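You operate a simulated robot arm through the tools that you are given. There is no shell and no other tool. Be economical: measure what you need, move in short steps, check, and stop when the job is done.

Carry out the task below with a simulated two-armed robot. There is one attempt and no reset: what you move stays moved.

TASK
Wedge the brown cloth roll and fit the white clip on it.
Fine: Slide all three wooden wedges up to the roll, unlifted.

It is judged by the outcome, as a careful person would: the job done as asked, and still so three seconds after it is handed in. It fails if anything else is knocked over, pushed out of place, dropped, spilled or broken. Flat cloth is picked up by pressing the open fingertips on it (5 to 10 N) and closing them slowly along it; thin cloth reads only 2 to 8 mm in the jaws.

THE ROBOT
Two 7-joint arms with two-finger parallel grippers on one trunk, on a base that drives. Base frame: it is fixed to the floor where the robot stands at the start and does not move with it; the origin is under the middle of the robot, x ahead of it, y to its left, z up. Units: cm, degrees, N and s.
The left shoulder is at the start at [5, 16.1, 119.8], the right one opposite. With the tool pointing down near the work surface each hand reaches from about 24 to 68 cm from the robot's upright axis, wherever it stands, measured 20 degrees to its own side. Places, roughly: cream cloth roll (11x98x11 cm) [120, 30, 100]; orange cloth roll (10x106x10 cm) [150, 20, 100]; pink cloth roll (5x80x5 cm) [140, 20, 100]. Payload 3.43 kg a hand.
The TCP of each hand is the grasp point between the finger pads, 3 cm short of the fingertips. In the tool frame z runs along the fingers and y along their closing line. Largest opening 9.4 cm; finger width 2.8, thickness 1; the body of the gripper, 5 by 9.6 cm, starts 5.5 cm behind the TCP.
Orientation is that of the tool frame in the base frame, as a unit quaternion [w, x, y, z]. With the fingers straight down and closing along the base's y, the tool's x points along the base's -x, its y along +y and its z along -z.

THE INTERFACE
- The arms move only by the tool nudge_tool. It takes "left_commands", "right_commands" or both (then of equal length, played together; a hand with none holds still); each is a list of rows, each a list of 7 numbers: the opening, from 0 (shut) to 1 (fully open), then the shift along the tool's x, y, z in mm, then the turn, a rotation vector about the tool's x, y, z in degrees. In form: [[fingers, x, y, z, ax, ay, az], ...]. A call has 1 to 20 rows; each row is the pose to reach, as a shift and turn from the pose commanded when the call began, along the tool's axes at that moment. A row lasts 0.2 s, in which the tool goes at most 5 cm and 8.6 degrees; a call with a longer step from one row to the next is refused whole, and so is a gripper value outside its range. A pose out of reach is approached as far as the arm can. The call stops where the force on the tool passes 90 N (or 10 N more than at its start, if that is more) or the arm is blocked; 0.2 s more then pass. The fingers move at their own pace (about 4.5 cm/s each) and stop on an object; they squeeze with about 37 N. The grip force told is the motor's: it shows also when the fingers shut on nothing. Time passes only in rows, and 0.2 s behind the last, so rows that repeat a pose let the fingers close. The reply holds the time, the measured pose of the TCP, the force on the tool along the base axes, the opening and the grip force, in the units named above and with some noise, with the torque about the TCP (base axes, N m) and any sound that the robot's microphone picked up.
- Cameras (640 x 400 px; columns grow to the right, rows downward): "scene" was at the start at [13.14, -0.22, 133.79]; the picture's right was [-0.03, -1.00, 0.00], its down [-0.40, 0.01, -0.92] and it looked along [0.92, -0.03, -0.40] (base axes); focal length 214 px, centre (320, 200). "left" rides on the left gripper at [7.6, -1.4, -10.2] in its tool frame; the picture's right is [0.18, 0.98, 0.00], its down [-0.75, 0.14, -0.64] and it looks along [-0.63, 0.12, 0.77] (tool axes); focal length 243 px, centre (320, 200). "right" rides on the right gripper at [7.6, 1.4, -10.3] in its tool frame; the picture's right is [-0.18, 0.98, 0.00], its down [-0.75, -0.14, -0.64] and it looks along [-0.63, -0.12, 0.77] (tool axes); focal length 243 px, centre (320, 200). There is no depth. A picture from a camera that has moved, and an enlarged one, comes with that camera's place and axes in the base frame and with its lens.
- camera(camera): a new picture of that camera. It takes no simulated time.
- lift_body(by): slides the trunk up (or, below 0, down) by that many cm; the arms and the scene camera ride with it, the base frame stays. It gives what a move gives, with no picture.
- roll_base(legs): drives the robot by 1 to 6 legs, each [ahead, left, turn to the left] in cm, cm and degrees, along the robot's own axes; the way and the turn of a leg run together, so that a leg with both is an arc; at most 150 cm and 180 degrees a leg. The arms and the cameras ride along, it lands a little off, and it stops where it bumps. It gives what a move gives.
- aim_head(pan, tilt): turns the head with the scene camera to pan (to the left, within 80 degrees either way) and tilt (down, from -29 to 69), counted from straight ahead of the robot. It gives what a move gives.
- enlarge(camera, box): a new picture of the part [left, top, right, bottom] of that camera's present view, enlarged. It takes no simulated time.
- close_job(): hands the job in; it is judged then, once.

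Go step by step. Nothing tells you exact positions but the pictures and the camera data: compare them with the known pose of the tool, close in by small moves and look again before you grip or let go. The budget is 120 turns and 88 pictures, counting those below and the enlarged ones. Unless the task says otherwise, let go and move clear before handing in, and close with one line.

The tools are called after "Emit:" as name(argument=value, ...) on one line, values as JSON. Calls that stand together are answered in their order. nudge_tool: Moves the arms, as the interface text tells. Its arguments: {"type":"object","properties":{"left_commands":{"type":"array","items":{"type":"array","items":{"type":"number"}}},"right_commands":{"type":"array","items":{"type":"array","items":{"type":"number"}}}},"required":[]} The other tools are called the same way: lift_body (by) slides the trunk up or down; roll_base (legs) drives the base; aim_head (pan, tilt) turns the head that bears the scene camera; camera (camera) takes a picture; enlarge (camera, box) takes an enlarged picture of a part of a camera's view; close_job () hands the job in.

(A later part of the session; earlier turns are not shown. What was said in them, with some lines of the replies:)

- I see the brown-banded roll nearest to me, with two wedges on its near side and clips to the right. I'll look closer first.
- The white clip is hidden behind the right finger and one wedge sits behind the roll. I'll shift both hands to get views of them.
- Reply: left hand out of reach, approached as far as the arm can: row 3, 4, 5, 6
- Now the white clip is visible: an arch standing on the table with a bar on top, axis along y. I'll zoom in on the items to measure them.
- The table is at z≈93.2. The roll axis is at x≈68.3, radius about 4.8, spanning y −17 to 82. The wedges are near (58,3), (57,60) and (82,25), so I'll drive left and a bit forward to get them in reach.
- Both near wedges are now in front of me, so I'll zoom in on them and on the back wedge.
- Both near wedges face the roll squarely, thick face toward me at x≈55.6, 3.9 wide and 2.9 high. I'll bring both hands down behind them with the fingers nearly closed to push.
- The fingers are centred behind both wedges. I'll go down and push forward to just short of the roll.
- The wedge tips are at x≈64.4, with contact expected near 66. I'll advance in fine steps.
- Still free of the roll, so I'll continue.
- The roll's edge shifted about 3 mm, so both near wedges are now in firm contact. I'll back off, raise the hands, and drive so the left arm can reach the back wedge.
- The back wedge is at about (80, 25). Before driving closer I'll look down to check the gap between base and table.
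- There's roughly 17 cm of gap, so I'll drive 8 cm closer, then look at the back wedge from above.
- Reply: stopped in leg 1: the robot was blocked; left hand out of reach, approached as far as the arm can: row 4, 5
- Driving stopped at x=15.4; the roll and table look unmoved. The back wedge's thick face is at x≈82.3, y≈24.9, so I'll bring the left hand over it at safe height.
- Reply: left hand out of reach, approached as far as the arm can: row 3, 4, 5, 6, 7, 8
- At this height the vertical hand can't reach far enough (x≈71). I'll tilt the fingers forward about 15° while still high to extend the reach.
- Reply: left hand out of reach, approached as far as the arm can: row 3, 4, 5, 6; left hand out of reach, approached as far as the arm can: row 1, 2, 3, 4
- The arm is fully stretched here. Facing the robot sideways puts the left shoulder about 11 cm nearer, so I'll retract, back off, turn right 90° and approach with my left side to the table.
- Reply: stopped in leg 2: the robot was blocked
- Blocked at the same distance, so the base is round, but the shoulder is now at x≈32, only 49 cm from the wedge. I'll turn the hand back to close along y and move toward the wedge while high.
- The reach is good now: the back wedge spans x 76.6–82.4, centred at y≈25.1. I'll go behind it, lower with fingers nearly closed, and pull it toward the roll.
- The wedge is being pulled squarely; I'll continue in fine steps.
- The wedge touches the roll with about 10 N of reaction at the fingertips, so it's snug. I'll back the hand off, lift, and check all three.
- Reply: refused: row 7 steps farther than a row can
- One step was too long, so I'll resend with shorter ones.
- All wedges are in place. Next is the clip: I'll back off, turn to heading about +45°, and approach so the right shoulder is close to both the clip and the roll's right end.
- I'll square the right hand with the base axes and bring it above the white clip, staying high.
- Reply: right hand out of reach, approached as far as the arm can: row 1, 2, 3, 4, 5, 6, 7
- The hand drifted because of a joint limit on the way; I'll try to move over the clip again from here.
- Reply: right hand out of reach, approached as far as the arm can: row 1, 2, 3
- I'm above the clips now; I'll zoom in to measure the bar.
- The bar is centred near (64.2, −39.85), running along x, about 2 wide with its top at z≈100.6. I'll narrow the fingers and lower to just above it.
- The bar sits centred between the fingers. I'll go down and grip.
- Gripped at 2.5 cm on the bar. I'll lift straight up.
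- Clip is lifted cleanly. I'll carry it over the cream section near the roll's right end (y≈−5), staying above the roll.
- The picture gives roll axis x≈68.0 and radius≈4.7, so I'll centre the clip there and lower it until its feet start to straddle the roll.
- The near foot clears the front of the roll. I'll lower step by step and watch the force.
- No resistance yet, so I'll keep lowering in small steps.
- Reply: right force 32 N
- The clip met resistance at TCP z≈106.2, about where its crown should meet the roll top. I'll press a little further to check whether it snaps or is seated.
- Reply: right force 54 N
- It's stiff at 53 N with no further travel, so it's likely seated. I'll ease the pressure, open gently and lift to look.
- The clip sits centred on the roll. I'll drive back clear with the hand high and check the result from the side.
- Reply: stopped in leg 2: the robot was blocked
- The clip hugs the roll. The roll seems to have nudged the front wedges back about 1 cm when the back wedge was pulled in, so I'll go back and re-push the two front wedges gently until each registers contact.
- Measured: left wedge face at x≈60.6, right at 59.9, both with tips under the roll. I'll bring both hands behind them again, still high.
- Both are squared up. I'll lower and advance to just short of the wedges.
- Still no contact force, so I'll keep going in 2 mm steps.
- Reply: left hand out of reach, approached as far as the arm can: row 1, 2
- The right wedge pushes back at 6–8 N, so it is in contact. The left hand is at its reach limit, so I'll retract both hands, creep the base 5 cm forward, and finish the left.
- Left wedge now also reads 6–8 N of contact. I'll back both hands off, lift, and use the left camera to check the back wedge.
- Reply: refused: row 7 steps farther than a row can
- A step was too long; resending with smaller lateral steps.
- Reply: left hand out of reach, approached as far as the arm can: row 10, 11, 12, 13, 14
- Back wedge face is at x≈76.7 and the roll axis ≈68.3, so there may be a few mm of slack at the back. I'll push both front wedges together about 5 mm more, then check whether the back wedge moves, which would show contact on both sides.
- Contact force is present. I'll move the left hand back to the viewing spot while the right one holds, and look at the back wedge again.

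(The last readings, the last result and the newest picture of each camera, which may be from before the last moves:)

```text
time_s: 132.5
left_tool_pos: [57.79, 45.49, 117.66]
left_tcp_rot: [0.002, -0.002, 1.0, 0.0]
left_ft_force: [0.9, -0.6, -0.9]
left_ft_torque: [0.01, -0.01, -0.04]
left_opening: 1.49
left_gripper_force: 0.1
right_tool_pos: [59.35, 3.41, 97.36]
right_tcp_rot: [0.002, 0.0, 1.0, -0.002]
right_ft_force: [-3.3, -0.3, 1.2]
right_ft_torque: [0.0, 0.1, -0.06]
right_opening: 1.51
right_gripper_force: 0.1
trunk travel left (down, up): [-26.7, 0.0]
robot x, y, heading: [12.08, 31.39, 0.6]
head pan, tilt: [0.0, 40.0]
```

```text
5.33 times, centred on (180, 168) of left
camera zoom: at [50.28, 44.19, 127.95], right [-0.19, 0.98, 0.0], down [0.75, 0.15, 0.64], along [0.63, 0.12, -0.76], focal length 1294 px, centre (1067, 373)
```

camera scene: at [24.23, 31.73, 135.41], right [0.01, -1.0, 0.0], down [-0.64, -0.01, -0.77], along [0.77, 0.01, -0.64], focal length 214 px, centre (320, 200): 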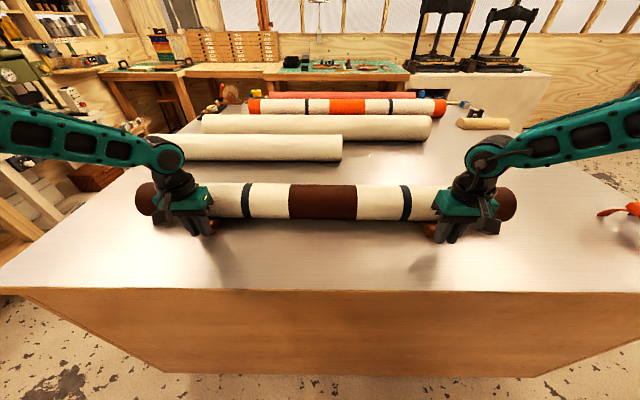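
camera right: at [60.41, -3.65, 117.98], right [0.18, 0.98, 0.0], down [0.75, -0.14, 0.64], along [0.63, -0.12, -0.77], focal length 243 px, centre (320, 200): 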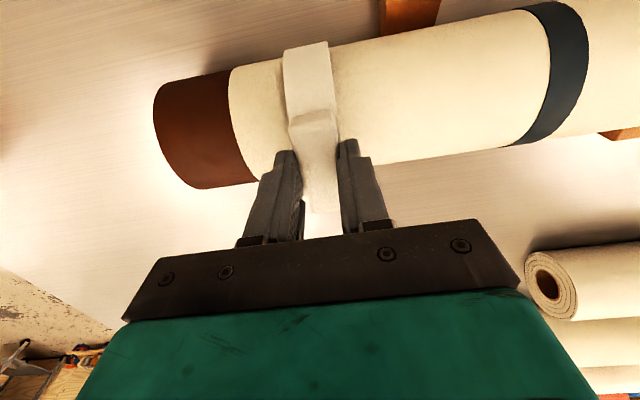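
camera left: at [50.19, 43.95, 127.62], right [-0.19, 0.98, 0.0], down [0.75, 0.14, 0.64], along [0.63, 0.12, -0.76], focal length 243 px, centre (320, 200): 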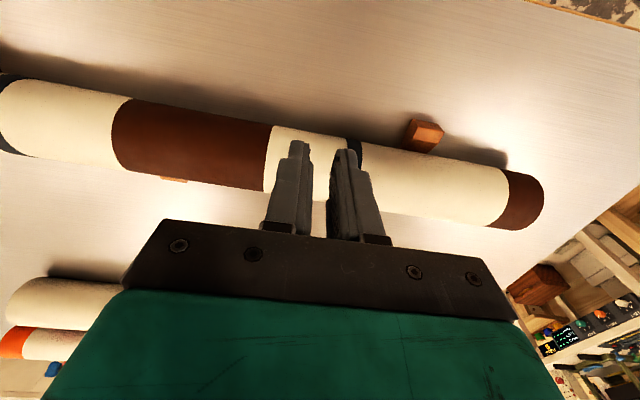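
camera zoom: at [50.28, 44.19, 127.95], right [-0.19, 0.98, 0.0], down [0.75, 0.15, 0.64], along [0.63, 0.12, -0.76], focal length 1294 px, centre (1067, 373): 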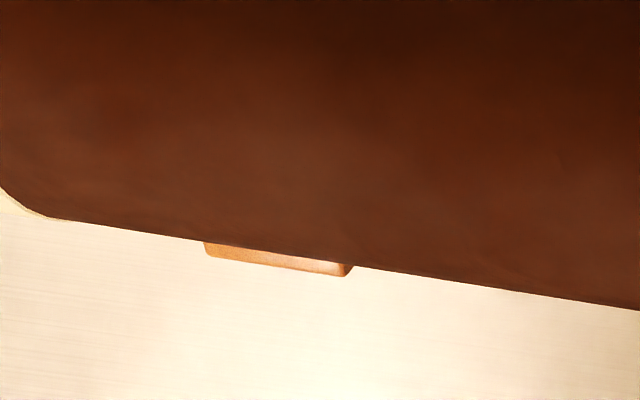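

The strip shrank far less than the roll's travel, so the back wedge is now moving with the roll. One more 3 mm push will make sure.

Emit:
nudge_tool(left_commands=[[0.16, 20, 35, 0, 0, 0, 0], [0.16, 35, 75, 0, 0, 0, 0], [0.16, 35, 115, 0, 0, 0, 0], [0.16, 35, 150, 10, 0, 0, 0], [0.16, 35, 159, 50, 0, 0, 0], [0.16, 35, 159, 90, 0, 0, 0], [0.16, 35, 159, 130, 0, 0, 0], [0.16, 35, 159, 170, 0, 0, 0], [0.16, 35, 159, 201, 0, 0, 0], [0.16, 20, 159, 201, 0, 0, 0], [0.16, 5, 159, 201, 0, 0, 0], [0.16, -10, 159, 201, 0, 0, 0], [0.16, -20, 159, 201, 0, 0, 0], [0.16, -24, 159, 201, 0, 0, 0], [0.16, -26, 159, 201, 0, 0, 0], [0.16, -28, 159, 201, 0, 0, 0], [0.16, -28, 159, 201, 0, 0, 0]], right_commands=[[0.16, 0, 0, 0, 0, 0, 0], [0.16, 0, 0, 0, 0, 0, 0], [0.16, 0, 0, 0, 0, 0, 0], [0.16, 0, 0, 0, 0, 0, 0], [0.16, 0, 0, 0, 0, 0, 0], [0.16, 0, 0, 0, 0, 0, 0], [0.16, 0, 0, 0, 0, 0, 0], [0.16, 0, 0, 0, 0, 0, 0], [0.16, 0, 0, 0, 0, 0, 0], [0.16, 0, 0, 0, 0, 0, 0], [0.16, 0, 0, 0, 0, 0, 0], [0.16, 0, 0, 0, 0, 0, 0], [0.16, 0, 0, 0, 0, 0, 0], [0.16, -1, 0, 0, 0, 0, 0], [0.16, -2, 0, 0, 0, 0, 0], [0.16, -3, 0, 0, 0, 0, 0], [0.16, -3, 0, 0, 0, 0, 0]])

Emit:
nudge_tool(left_commands=[[0.16, 25, 0, 0, 0, 0, 0], [0.16, 55, 0, 0, 0, 0, 0], [0.16, 63, 0, -45, 0, 0, 0], [0.16, 63, 0, -90, 0, 0, 0], [0.16, 63, 0, -135, 0, 0, 0], [0.16, 63, 0, -175, 0, 0, 0], [0.16, 63, -30, -201, 0, 0, 0], [0.16, 63, -75, -201, 0, 0, 0], [0.16, 49, -120, -201, 0, 0, 0], [0.16, 28, -159, -201, 0, 0, 0], [0.16, 28, -159, -201, 0, 0, 0]], right_commands=[[0.16, 20, 0, 0, 0, 0, 0], [0.16, 60, 0, 0, 0, 0, 0], [0.16, 75, 0, -45, 0, 0, 0], [0.16, 80, 0, -90, 0, 0, 0], [0.16, 80, 0, -135, 0, 0, 0], [0.16, 80, 0, -180, 0, 0, 0], [0.16, 80, 0, -220, 0, 0, 0], [0.16, 80, 0, -260, 0, 0, 0], [0.16, 80, 0, -260, 0, 0, 0], [0.16, 80, 0, -260, 0, 0, 0], [0.16, 80, 0, -260, 0, 0, 0]])

Emit:
enlarge(camera="left", box=[120, 130, 240, 205])

Emit:
camera(camera="scene")

```text
time_s: 136.1
left_tool_pos: [60.59, 61.16, 97.38]
left_tcp_rot: [0.001, -0.001, 1.0, -0.001]
left_ft_force: [-6.8, 1.1, 1.9]
left_ft_torque: [0.03, 0.14, -0.12]
left_opening: 1.49
left_gripper_force: 0.0
right_tool_pos: [59.58, 3.35, 97.37]
right_tcp_rot: [0.002, 0.0, 1.0, -0.002]
right_ft_force: [-0.8, -0.1, -0.7]
right_ft_torque: [0.04, 0.01, -0.04]
right_opening: 1.48
right_gripper_force: 0.1
trunk travel left (down, up): [-26.7, 0.0]
robot x, y, heading: [11.53, 31.38, 0.3]
head pan, tilt: [0.0, 40.0]
```

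```text
time_s: 138.5
left_tool_pos: [57.88, 45.39, 117.73]
left_tcp_rot: [0.003, -0.003, 1.0, -0.001]
left_ft_force: [-0.7, 0.4, -0.3]
left_ft_torque: [0.0, -0.02, 0.01]
left_opening: 1.49
left_gripper_force: 0.0
right_tool_pos: [51.35, 3.5, 123.43]
right_tcp_rot: [0.0, 0.0, 1.0, -0.001]
right_ft_force: [0.0, -0.2, -0.4]
right_ft_torque: [0.01, 0.03, -0.03]
right_opening: 1.53
right_gripper_force: 0.1
trunk travel left (down, up): [-26.7, 0.0]
robot x, y, heading: [11.98, 31.38, 0.5]
head pan, tilt: [0.0, 40.0]
```

```text
5.33 times, centred on (180, 168) of left
camera zoom: at [50.2, 44.09, 127.94], right [-0.19, 0.98, 0.0], down [0.75, 0.15, 0.65], along [0.63, 0.12, -0.76], focal length 1294 px, centre (1067, 373)
```

zoom: 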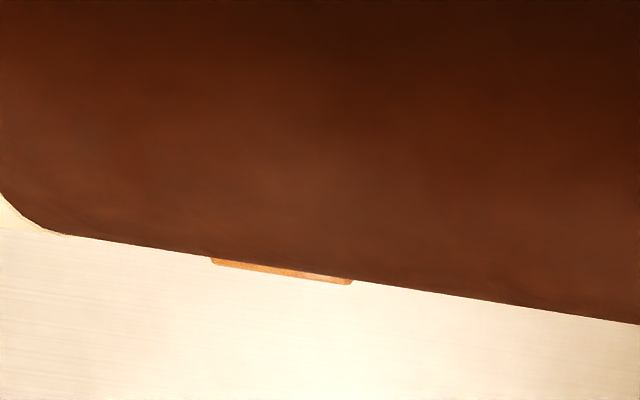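

```text
5 pictures are left
camera scene: at [24.19, 31.7, 135.42], right [0.01, -1.0, 0.0], down [-0.64, -0.01, -0.77], along [0.77, 0.01, -0.64], focal length 214 px, centre (320, 200)
```

scene: 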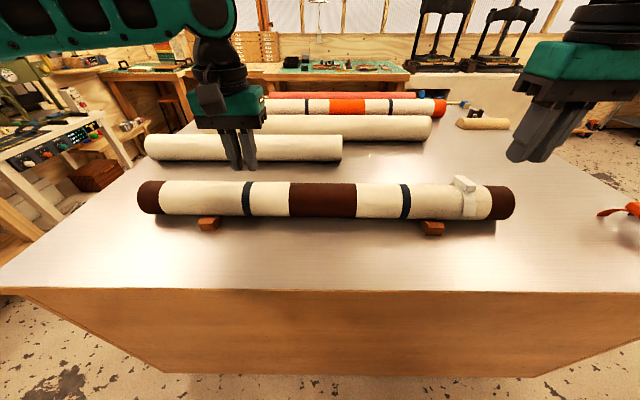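

The remaining strip shrank nearly as much as the roll moved, so the back wedge may still have a few mm of gap. I'd rather pull it in properly: retract, turn sideways again, and draw it in by fine steps with the left hand.

Emit:
nudge_tool(left_commands=[[0.16, 30, 10, -15, 0, 0, 0], [0.16, 65, 20, -30, 0, 0, 0], [0.16, 100, 30, -45, 0, 0, 0], [0.16, 135, 40, -55, 0, 0, 0], [0.16, 165, 50, -60, 0, 0, 0], [0.16, 185, 56, -60, 0, 0, 0]], right_commands=[[0.16, 25, 0, -10, 0, 0, 0], [0.16, 50, 0, -20, 0, 0, 0], [0.16, 75, 0, -30, 0, 0, 0], [0.16, 100, 0, -40, 0, 0, 0], [0.16, 125, 0, -50, 0, 0, 0], [0.16, 140, 0, -60, 0, 0, 0]])

Emit:
roll_base(legs=[[-30, 0, 0], [0, 0, -90], [0, 32, 0]])

```text
time_s: 139.9
left_tool_pos: [39.12, 50.91, 123.33]
left_tcp_rot: [0.002, -0.001, 1.0, -0.001]
left_ft_force: [-0.3, -0.3, 0.3]
left_ft_torque: [-0.01, -0.02, -0.02]
left_opening: 1.5
left_gripper_force: 0.0
right_tool_pos: [37.25, 3.34, 129.18]
right_tcp_rot: [0.0, 0.0, 1.0, -0.001]
right_ft_force: [0.0, 0.2, -0.1]
right_ft_torque: [-0.03, -0.01, 0.02]
right_opening: 1.49
right_gripper_force: 0.1
trunk travel left (down, up): [-26.7, 0.0]
robot x, y, heading: [11.96, 31.16, 0.7]
head pan, tilt: [0.0, 40.0]
```

```text
time_s: 148.7
left_tool_pos: [32.56, 4.56, 123.33]
left_tcp_rot: [0.0, 0.705, 0.71, -0.002]
left_ft_force: [-0.1, 0.3, -0.4]
left_ft_torque: [0.01, 0.02, 0.01]
left_opening: 1.5
left_gripper_force: 0.1
right_tool_pos: [-14.87, 6.1, 129.27]
right_tcp_rot: [-0.001, 0.705, 0.71, -0.001]
right_ft_force: [0.0, 0.4, 0.5]
right_ft_torque: [-0.01, 0.01, -0.01]
right_opening: 1.5
right_gripper_force: 0.0
trunk travel left (down, up): [-26.7, 0.0]
robot x, y, heading: [13.18, 31.66, -89.2]
head pan, tilt: [0.0, 40.0]
```

Emit:
nudge_tool(left_commands=[[0.16, 14, 18, 0, 0, 0, -8], [0.16, 28, 36, 0, 0, 0, -16], [0.16, 42, 54, 0, 0, 0, -24], [0.16, 56, 72, 0, 0, 0, -32], [0.16, 70, 90, 0, 0, 0, -40], [0.16, 84, 108, 0, 0, 0, -48], [0.16, 98, 126, 0, 0, 0, -56], [0.16, 112, 144, 0, 0, 0, -64], [0.16, 130, 162, 0, 0, 0, -72], [0.16, 150, 180, 0, 0, 0, -80], [0.16, 172, 200, 0, 0, 0, -88], [0.16, 192, 230, 0, 0, 0, -89.6], [0.16, 208, 260, 0, 0, 0, -89.6], [0.16, 208, 260, 0, 0, 0, -89.6]])

Emit:
nudge_tool(left_commands=[[0.16, -40, 0, 20, 0, 0, 0], [0.16, -80, 0, 45, 0, 0, 0], [0.16, -120, 0, 70, 0, 0, 0], [0.16, -160, 0, 95, 0, 0, 0], [0.16, -200, 0, 110, 0, 0, 0], [0.16, -235, 0, 110, 0, 0, 0], [0.16, -235, 0, 110, 0, 0, 0]])

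Emit:
camera(camera="left")

```text
time_s: 151.7
left_tool_pos: [58.53, 25.58, 123.15]
left_tcp_rot: [-0.001, 0.0, 1.0, -0.001]
left_ft_force: [0.5, 0.5, 0.9]
left_ft_torque: [0.03, 0.02, -0.03]
left_opening: 1.51
left_gripper_force: 0.1
right_tool_pos: [-14.9, 6.2, 129.25]
right_tcp_rot: [0.0, 0.705, 0.709, -0.001]
right_ft_force: [-1.1, 0.1, 0.3]
right_ft_torque: [0.0, -0.02, -0.02]
right_opening: 1.5
right_gripper_force: 0.1
trunk travel left (down, up): [-26.7, 0.0]
robot x, y, heading: [13.12, 32.05, -89.2]
head pan, tilt: [0.0, 40.0]
```

```text
time_s: 153.3
left_tool_pos: [82.01, 25.27, 112.3]
left_tcp_rot: [-0.001, 0.0, 1.0, -0.001]
left_ft_force: [0.4, 0.3, 0.5]
left_ft_torque: [0.01, -0.01, 0.0]
left_opening: 1.51
left_gripper_force: 0.1
right_tool_pos: [-14.81, 6.14, 129.1]
right_tcp_rot: [-0.001, 0.705, 0.709, -0.002]
right_ft_force: [0.1, 0.2, 0.1]
right_ft_torque: [0.02, 0.02, 0.01]
right_opening: 1.5
right_gripper_force: 0.0
trunk travel left (down, up): [-26.7, 0.0]
robot x, y, heading: [13.19, 32.2, -89.1]
head pan, tilt: [0.0, 40.0]
```

```text
4 pictures are left
camera left: at [74.42, 23.84, 122.65], right [-0.18, 0.98, 0.0], down [0.75, 0.14, 0.64], along [0.63, 0.12, -0.77], focal length 243 px, centre (320, 200)
```

left: 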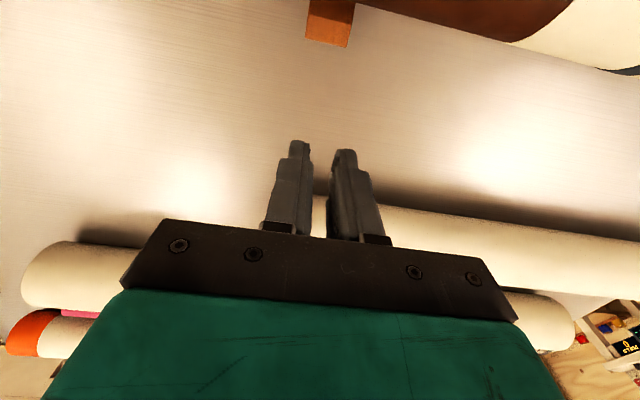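

The wedge is square at y≈25.1 with its face near x≈77.3. I'll lower behind it and close in with fine steps.

Emit:
nudge_tool(left_commands=[[0.16, 0, 0, 40, 0, 0, 0], [0.16, 0, 0, 80, 0, 0, 0], [0.16, 0, 0, 120, 0, 0, 0], [0.16, 0, 0, 150, 0, 0, 0], [0.16, 10, 0, 150, 0, 0, 0], [0.16, 20, 0, 150, 0, 0, 0], [0.16, 28, 0, 150, 0, 0, 0], [0.16, 28, 0, 150, 0, 0, 0]])

Emit:
nudge_tool(left_commands=[[0.16, 2, 0, 0, 0, 0, 0], [0.16, 2, 0, 0, 0, 0, 0]])

Emit:
nudge_tool(left_commands=[[0.16, 2, 0, 0, 0, 0, 0], [0.16, 2, 0, 0, 0, 0, 0]])

```text
time_s: 155.1
left_tool_pos: [79.11, 25.4, 97.18]
left_tcp_rot: [-0.001, 0.001, 1.0, -0.001]
left_ft_force: [0.2, 0.3, -1.4]
left_ft_torque: [0.0, -0.01, 0.0]
left_opening: 1.49
left_gripper_force: 0.0
right_tool_pos: [-14.91, 6.24, 129.16]
right_tcp_rot: [0.0, 0.706, 0.709, -0.002]
right_ft_force: [-0.9, -0.6, 0.5]
right_ft_torque: [0.0, 0.04, -0.02]
right_opening: 1.49
right_gripper_force: 0.0
trunk travel left (down, up): [-26.7, 0.0]
robot x, y, heading: [12.95, 31.64, -88.9]
head pan, tilt: [0.0, 40.0]
```

```text
time_s: 155.7
left_tool_pos: [79.01, 25.38, 97.15]
left_tcp_rot: [-0.001, 0.0, 1.0, -0.001]
left_ft_force: [-0.2, -0.7, 0.2]
left_ft_torque: [0.0, 0.03, 0.03]
left_opening: 1.51
left_gripper_force: 0.1
right_tool_pos: [-14.77, 6.17, 129.22]
right_tcp_rot: [0.0, 0.705, 0.709, -0.001]
right_ft_force: [-0.2, 0.3, -0.1]
right_ft_torque: [-0.02, 0.03, -0.02]
right_opening: 1.49
right_gripper_force: 0.0
trunk travel left (down, up): [-26.7, 0.0]
robot x, y, heading: [12.88, 32.16, -88.8]
head pan, tilt: [0.0, 40.0]
```

```text
time_s: 156.3
left_tool_pos: [78.8, 25.44, 97.21]
left_tcp_rot: [0.0, 0.0, 1.0, -0.002]
left_ft_force: [4.2, -0.4, 0.3]
left_ft_torque: [-0.05, -0.13, -0.04]
left_opening: 1.49
left_gripper_force: 0.0
right_tool_pos: [-14.7, 6.19, 129.16]
right_tcp_rot: [0.0, 0.704, 0.71, -0.001]
right_ft_force: [-0.8, 0.5, 1.1]
right_ft_torque: [0.0, 0.0, 0.02]
right_opening: 1.51
right_gripper_force: 0.1
trunk travel left (down, up): [-26.7, 0.0]
robot x, y, heading: [13.3, 31.97, -89.0]
head pan, tilt: [0.0, 40.0]
```

Force appears as soon as I touch it (4 N, versus about 0 for a free wedge), so it is already against the roll. One more 1.5 mm step to confirm.

Emit:
nudge_tool(left_commands=[[0.16, 1.5, 0, 0, 0, 0, 0], [0.16, 1.5, 0, 0, 0, 0, 0]])

Emit:
nudge_tool(left_commands=[[0.16, -12, 0, 0, 0, 0, 0], [0.16, -30, 0, 0, 0, 0, 0], [0.16, -30, 0, -45, 0, 0, 0], [0.16, -30, 0, -90, 0, 0, 0], [0.16, -30, 0, -135, 0, 0, 0], [0.16, 0, 0, -170, 0, 0, 0], [0.16, 35, 0, -200, 0, 0, 0], [0.16, 75, 0, -225, 0, 0, 0], [0.16, 115, 0, -250, 0, 0, 0], [0.16, 155, 0, -260, 0, 0, 0], [0.16, 200, 0, -260, 0, 0, 0]])

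Emit:
roll_base(legs=[[0, -25, 0], [0, 0, 89]])

Emit:
aim_head(pan=-5, tilt=30)

Emit:
camera(camera="scene")

```text
time_s: 156.9
left_tool_pos: [78.68, 25.44, 97.19]
left_tcp_rot: [0.0, 0.0, 1.0, -0.001]
left_ft_force: [10.7, 1.4, 3.5]
left_ft_torque: [0.03, -0.21, -0.01]
left_opening: 1.5
left_gripper_force: 0.1
right_tool_pos: [-14.77, 6.16, 129.08]
right_tcp_rot: [0.001, 0.706, 0.709, -0.001]
right_ft_force: [1.1, 0.3, -0.3]
right_ft_torque: [-0.04, 0.01, -0.01]
right_opening: 1.5
right_gripper_force: 0.1
trunk travel left (down, up): [-26.7, 0.0]
robot x, y, heading: [13.09, 31.68, -89.0]
head pan, tilt: [0.0, 40.0]
```

```text
time_s: 159.3
left_tool_pos: [58.6, 25.31, 123.42]
left_tcp_rot: [-0.002, 0.0, 1.0, 0.0]
left_ft_force: [0.4, 0.0, -0.7]
left_ft_torque: [0.03, -0.03, 0.02]
left_opening: 1.49
left_gripper_force: 0.1
right_tool_pos: [-14.91, 6.14, 129.2]
right_tcp_rot: [0.001, 0.705, 0.709, 0.0]
right_ft_force: [0.4, 0.4, -0.4]
right_ft_torque: [0.05, 0.01, 0.02]
right_opening: 1.49
right_gripper_force: 0.1
trunk travel left (down, up): [-26.7, 0.0]
robot x, y, heading: [13.48, 32.01, -89.2]
head pan, tilt: [0.0, 40.0]
```

```text
time_s: 165.8
left_tool_pos: [-3.55, 76.69, 123.18]
left_tcp_rot: [0.001, -0.695, 0.719, -0.002]
left_ft_force: [-0.4, -0.1, -0.7]
left_ft_torque: [0.0, 0.01, 0.02]
left_opening: 1.48
left_gripper_force: 0.1
right_tool_pos: [13.35, 2.54, 129.23]
right_tcp_rot: [0.001, 0.012, 1.0, 0.0]
right_ft_force: [0.2, 0.3, -0.6]
right_ft_torque: [-0.01, 0.0, 0.0]
right_opening: 1.47
right_gripper_force: 0.0
trunk travel left (down, up): [-26.7, 0.0]
robot x, y, heading: [-11.26, 31.43, -0.9]
head pan, tilt: [0.0, 40.0]
```

```text
time_s: 166.6
left_tool_pos: [-3.61, 76.67, 123.31]
left_tcp_rot: [0.0, -0.696, 0.718, -0.002]
left_ft_force: [0.1, 0.6, -0.5]
left_ft_torque: [0.03, -0.01, -0.02]
left_opening: 1.49
left_gripper_force: 0.0
right_tool_pos: [13.43, 2.67, 129.21]
right_tcp_rot: [0.0, 0.012, 1.0, 0.0]
right_ft_force: [-0.3, 0.4, -0.2]
right_ft_torque: [-0.05, 0.01, 0.01]
right_opening: 1.51
right_gripper_force: 0.2
trunk travel left (down, up): [-26.7, 0.0]
robot x, y, heading: [-11.43, 31.29, -1.0]
head pan, tilt: [-5.0, 30.0]
```

```text
3 pictures are left
camera scene: at [1.44, 30.49, 136.93], right [-0.1, -0.99, 0.0], down [-0.5, 0.05, -0.87], along [0.86, -0.09, -0.5], focal length 214 px, centre (320, 200)
```

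scene: 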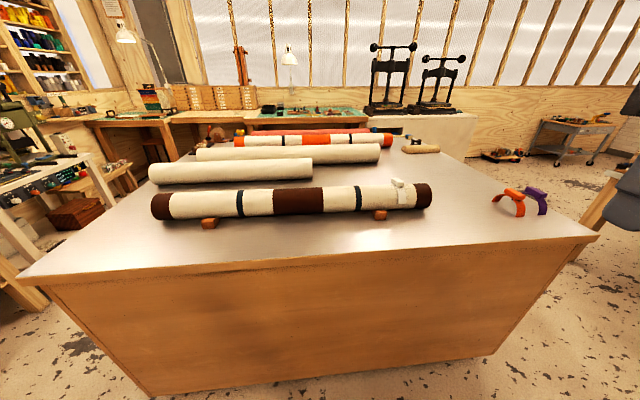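

The back wedge resisted at 10.7 N with only about 1 mm of travel, so the roll is snug on all three. I'll take a last close look.

Emit:
enlarge(camera="scene", box=[140, 160, 460, 240])

Emit:
enlarge(camera="scene", box=[340, 170, 440, 232])

```text
2.00 times, centred on (300, 200) of scene
camera zoom: at [1.44, 30.49, 136.93], right [-0.1, -0.99, 0.0], down [-0.5, 0.05, -0.87], along [0.86, -0.09, -0.5], focal length 429 px, centre (360, 200)
```

zoom: 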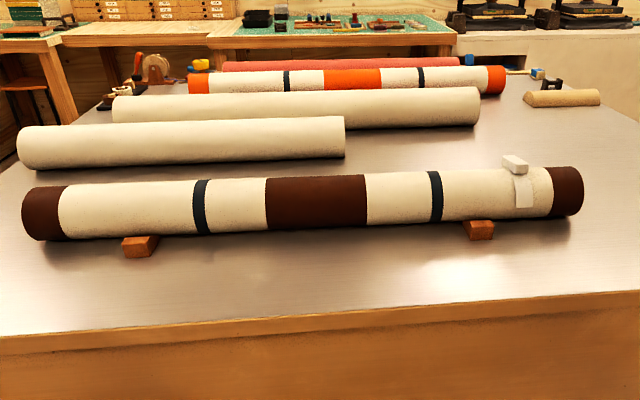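

```text
6.40 times, centred on (390, 201) of scene
camera zoom: at [1.44, 30.49, 136.93], right [-0.1, -0.99, 0.0], down [-0.5, 0.05, -0.87], along [0.86, -0.09, -0.5], focal length 1373 px, centre (-128, 194)
```

zoom: 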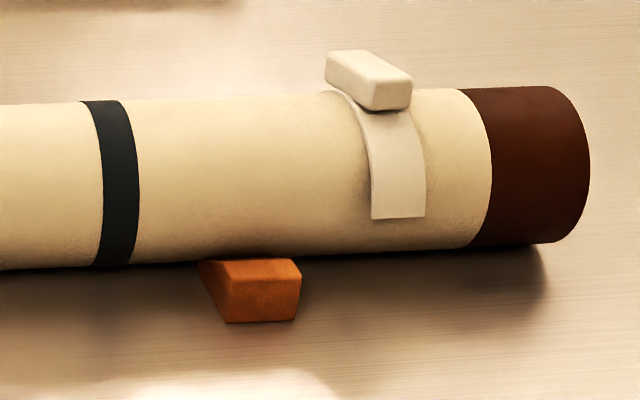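

The brown roll rests snug against all three wedges, the white clip sits on it tipped slightly back, the other clips and rolls look undisturbed, and both hands are clear. Handing in now.

Emit:
close_job()

```text
The job is handed in.
```

I slid all three wooden wedges along the table up to the brown roll, without lifting them, and fitted the white clip near its right end; the job is handed in.
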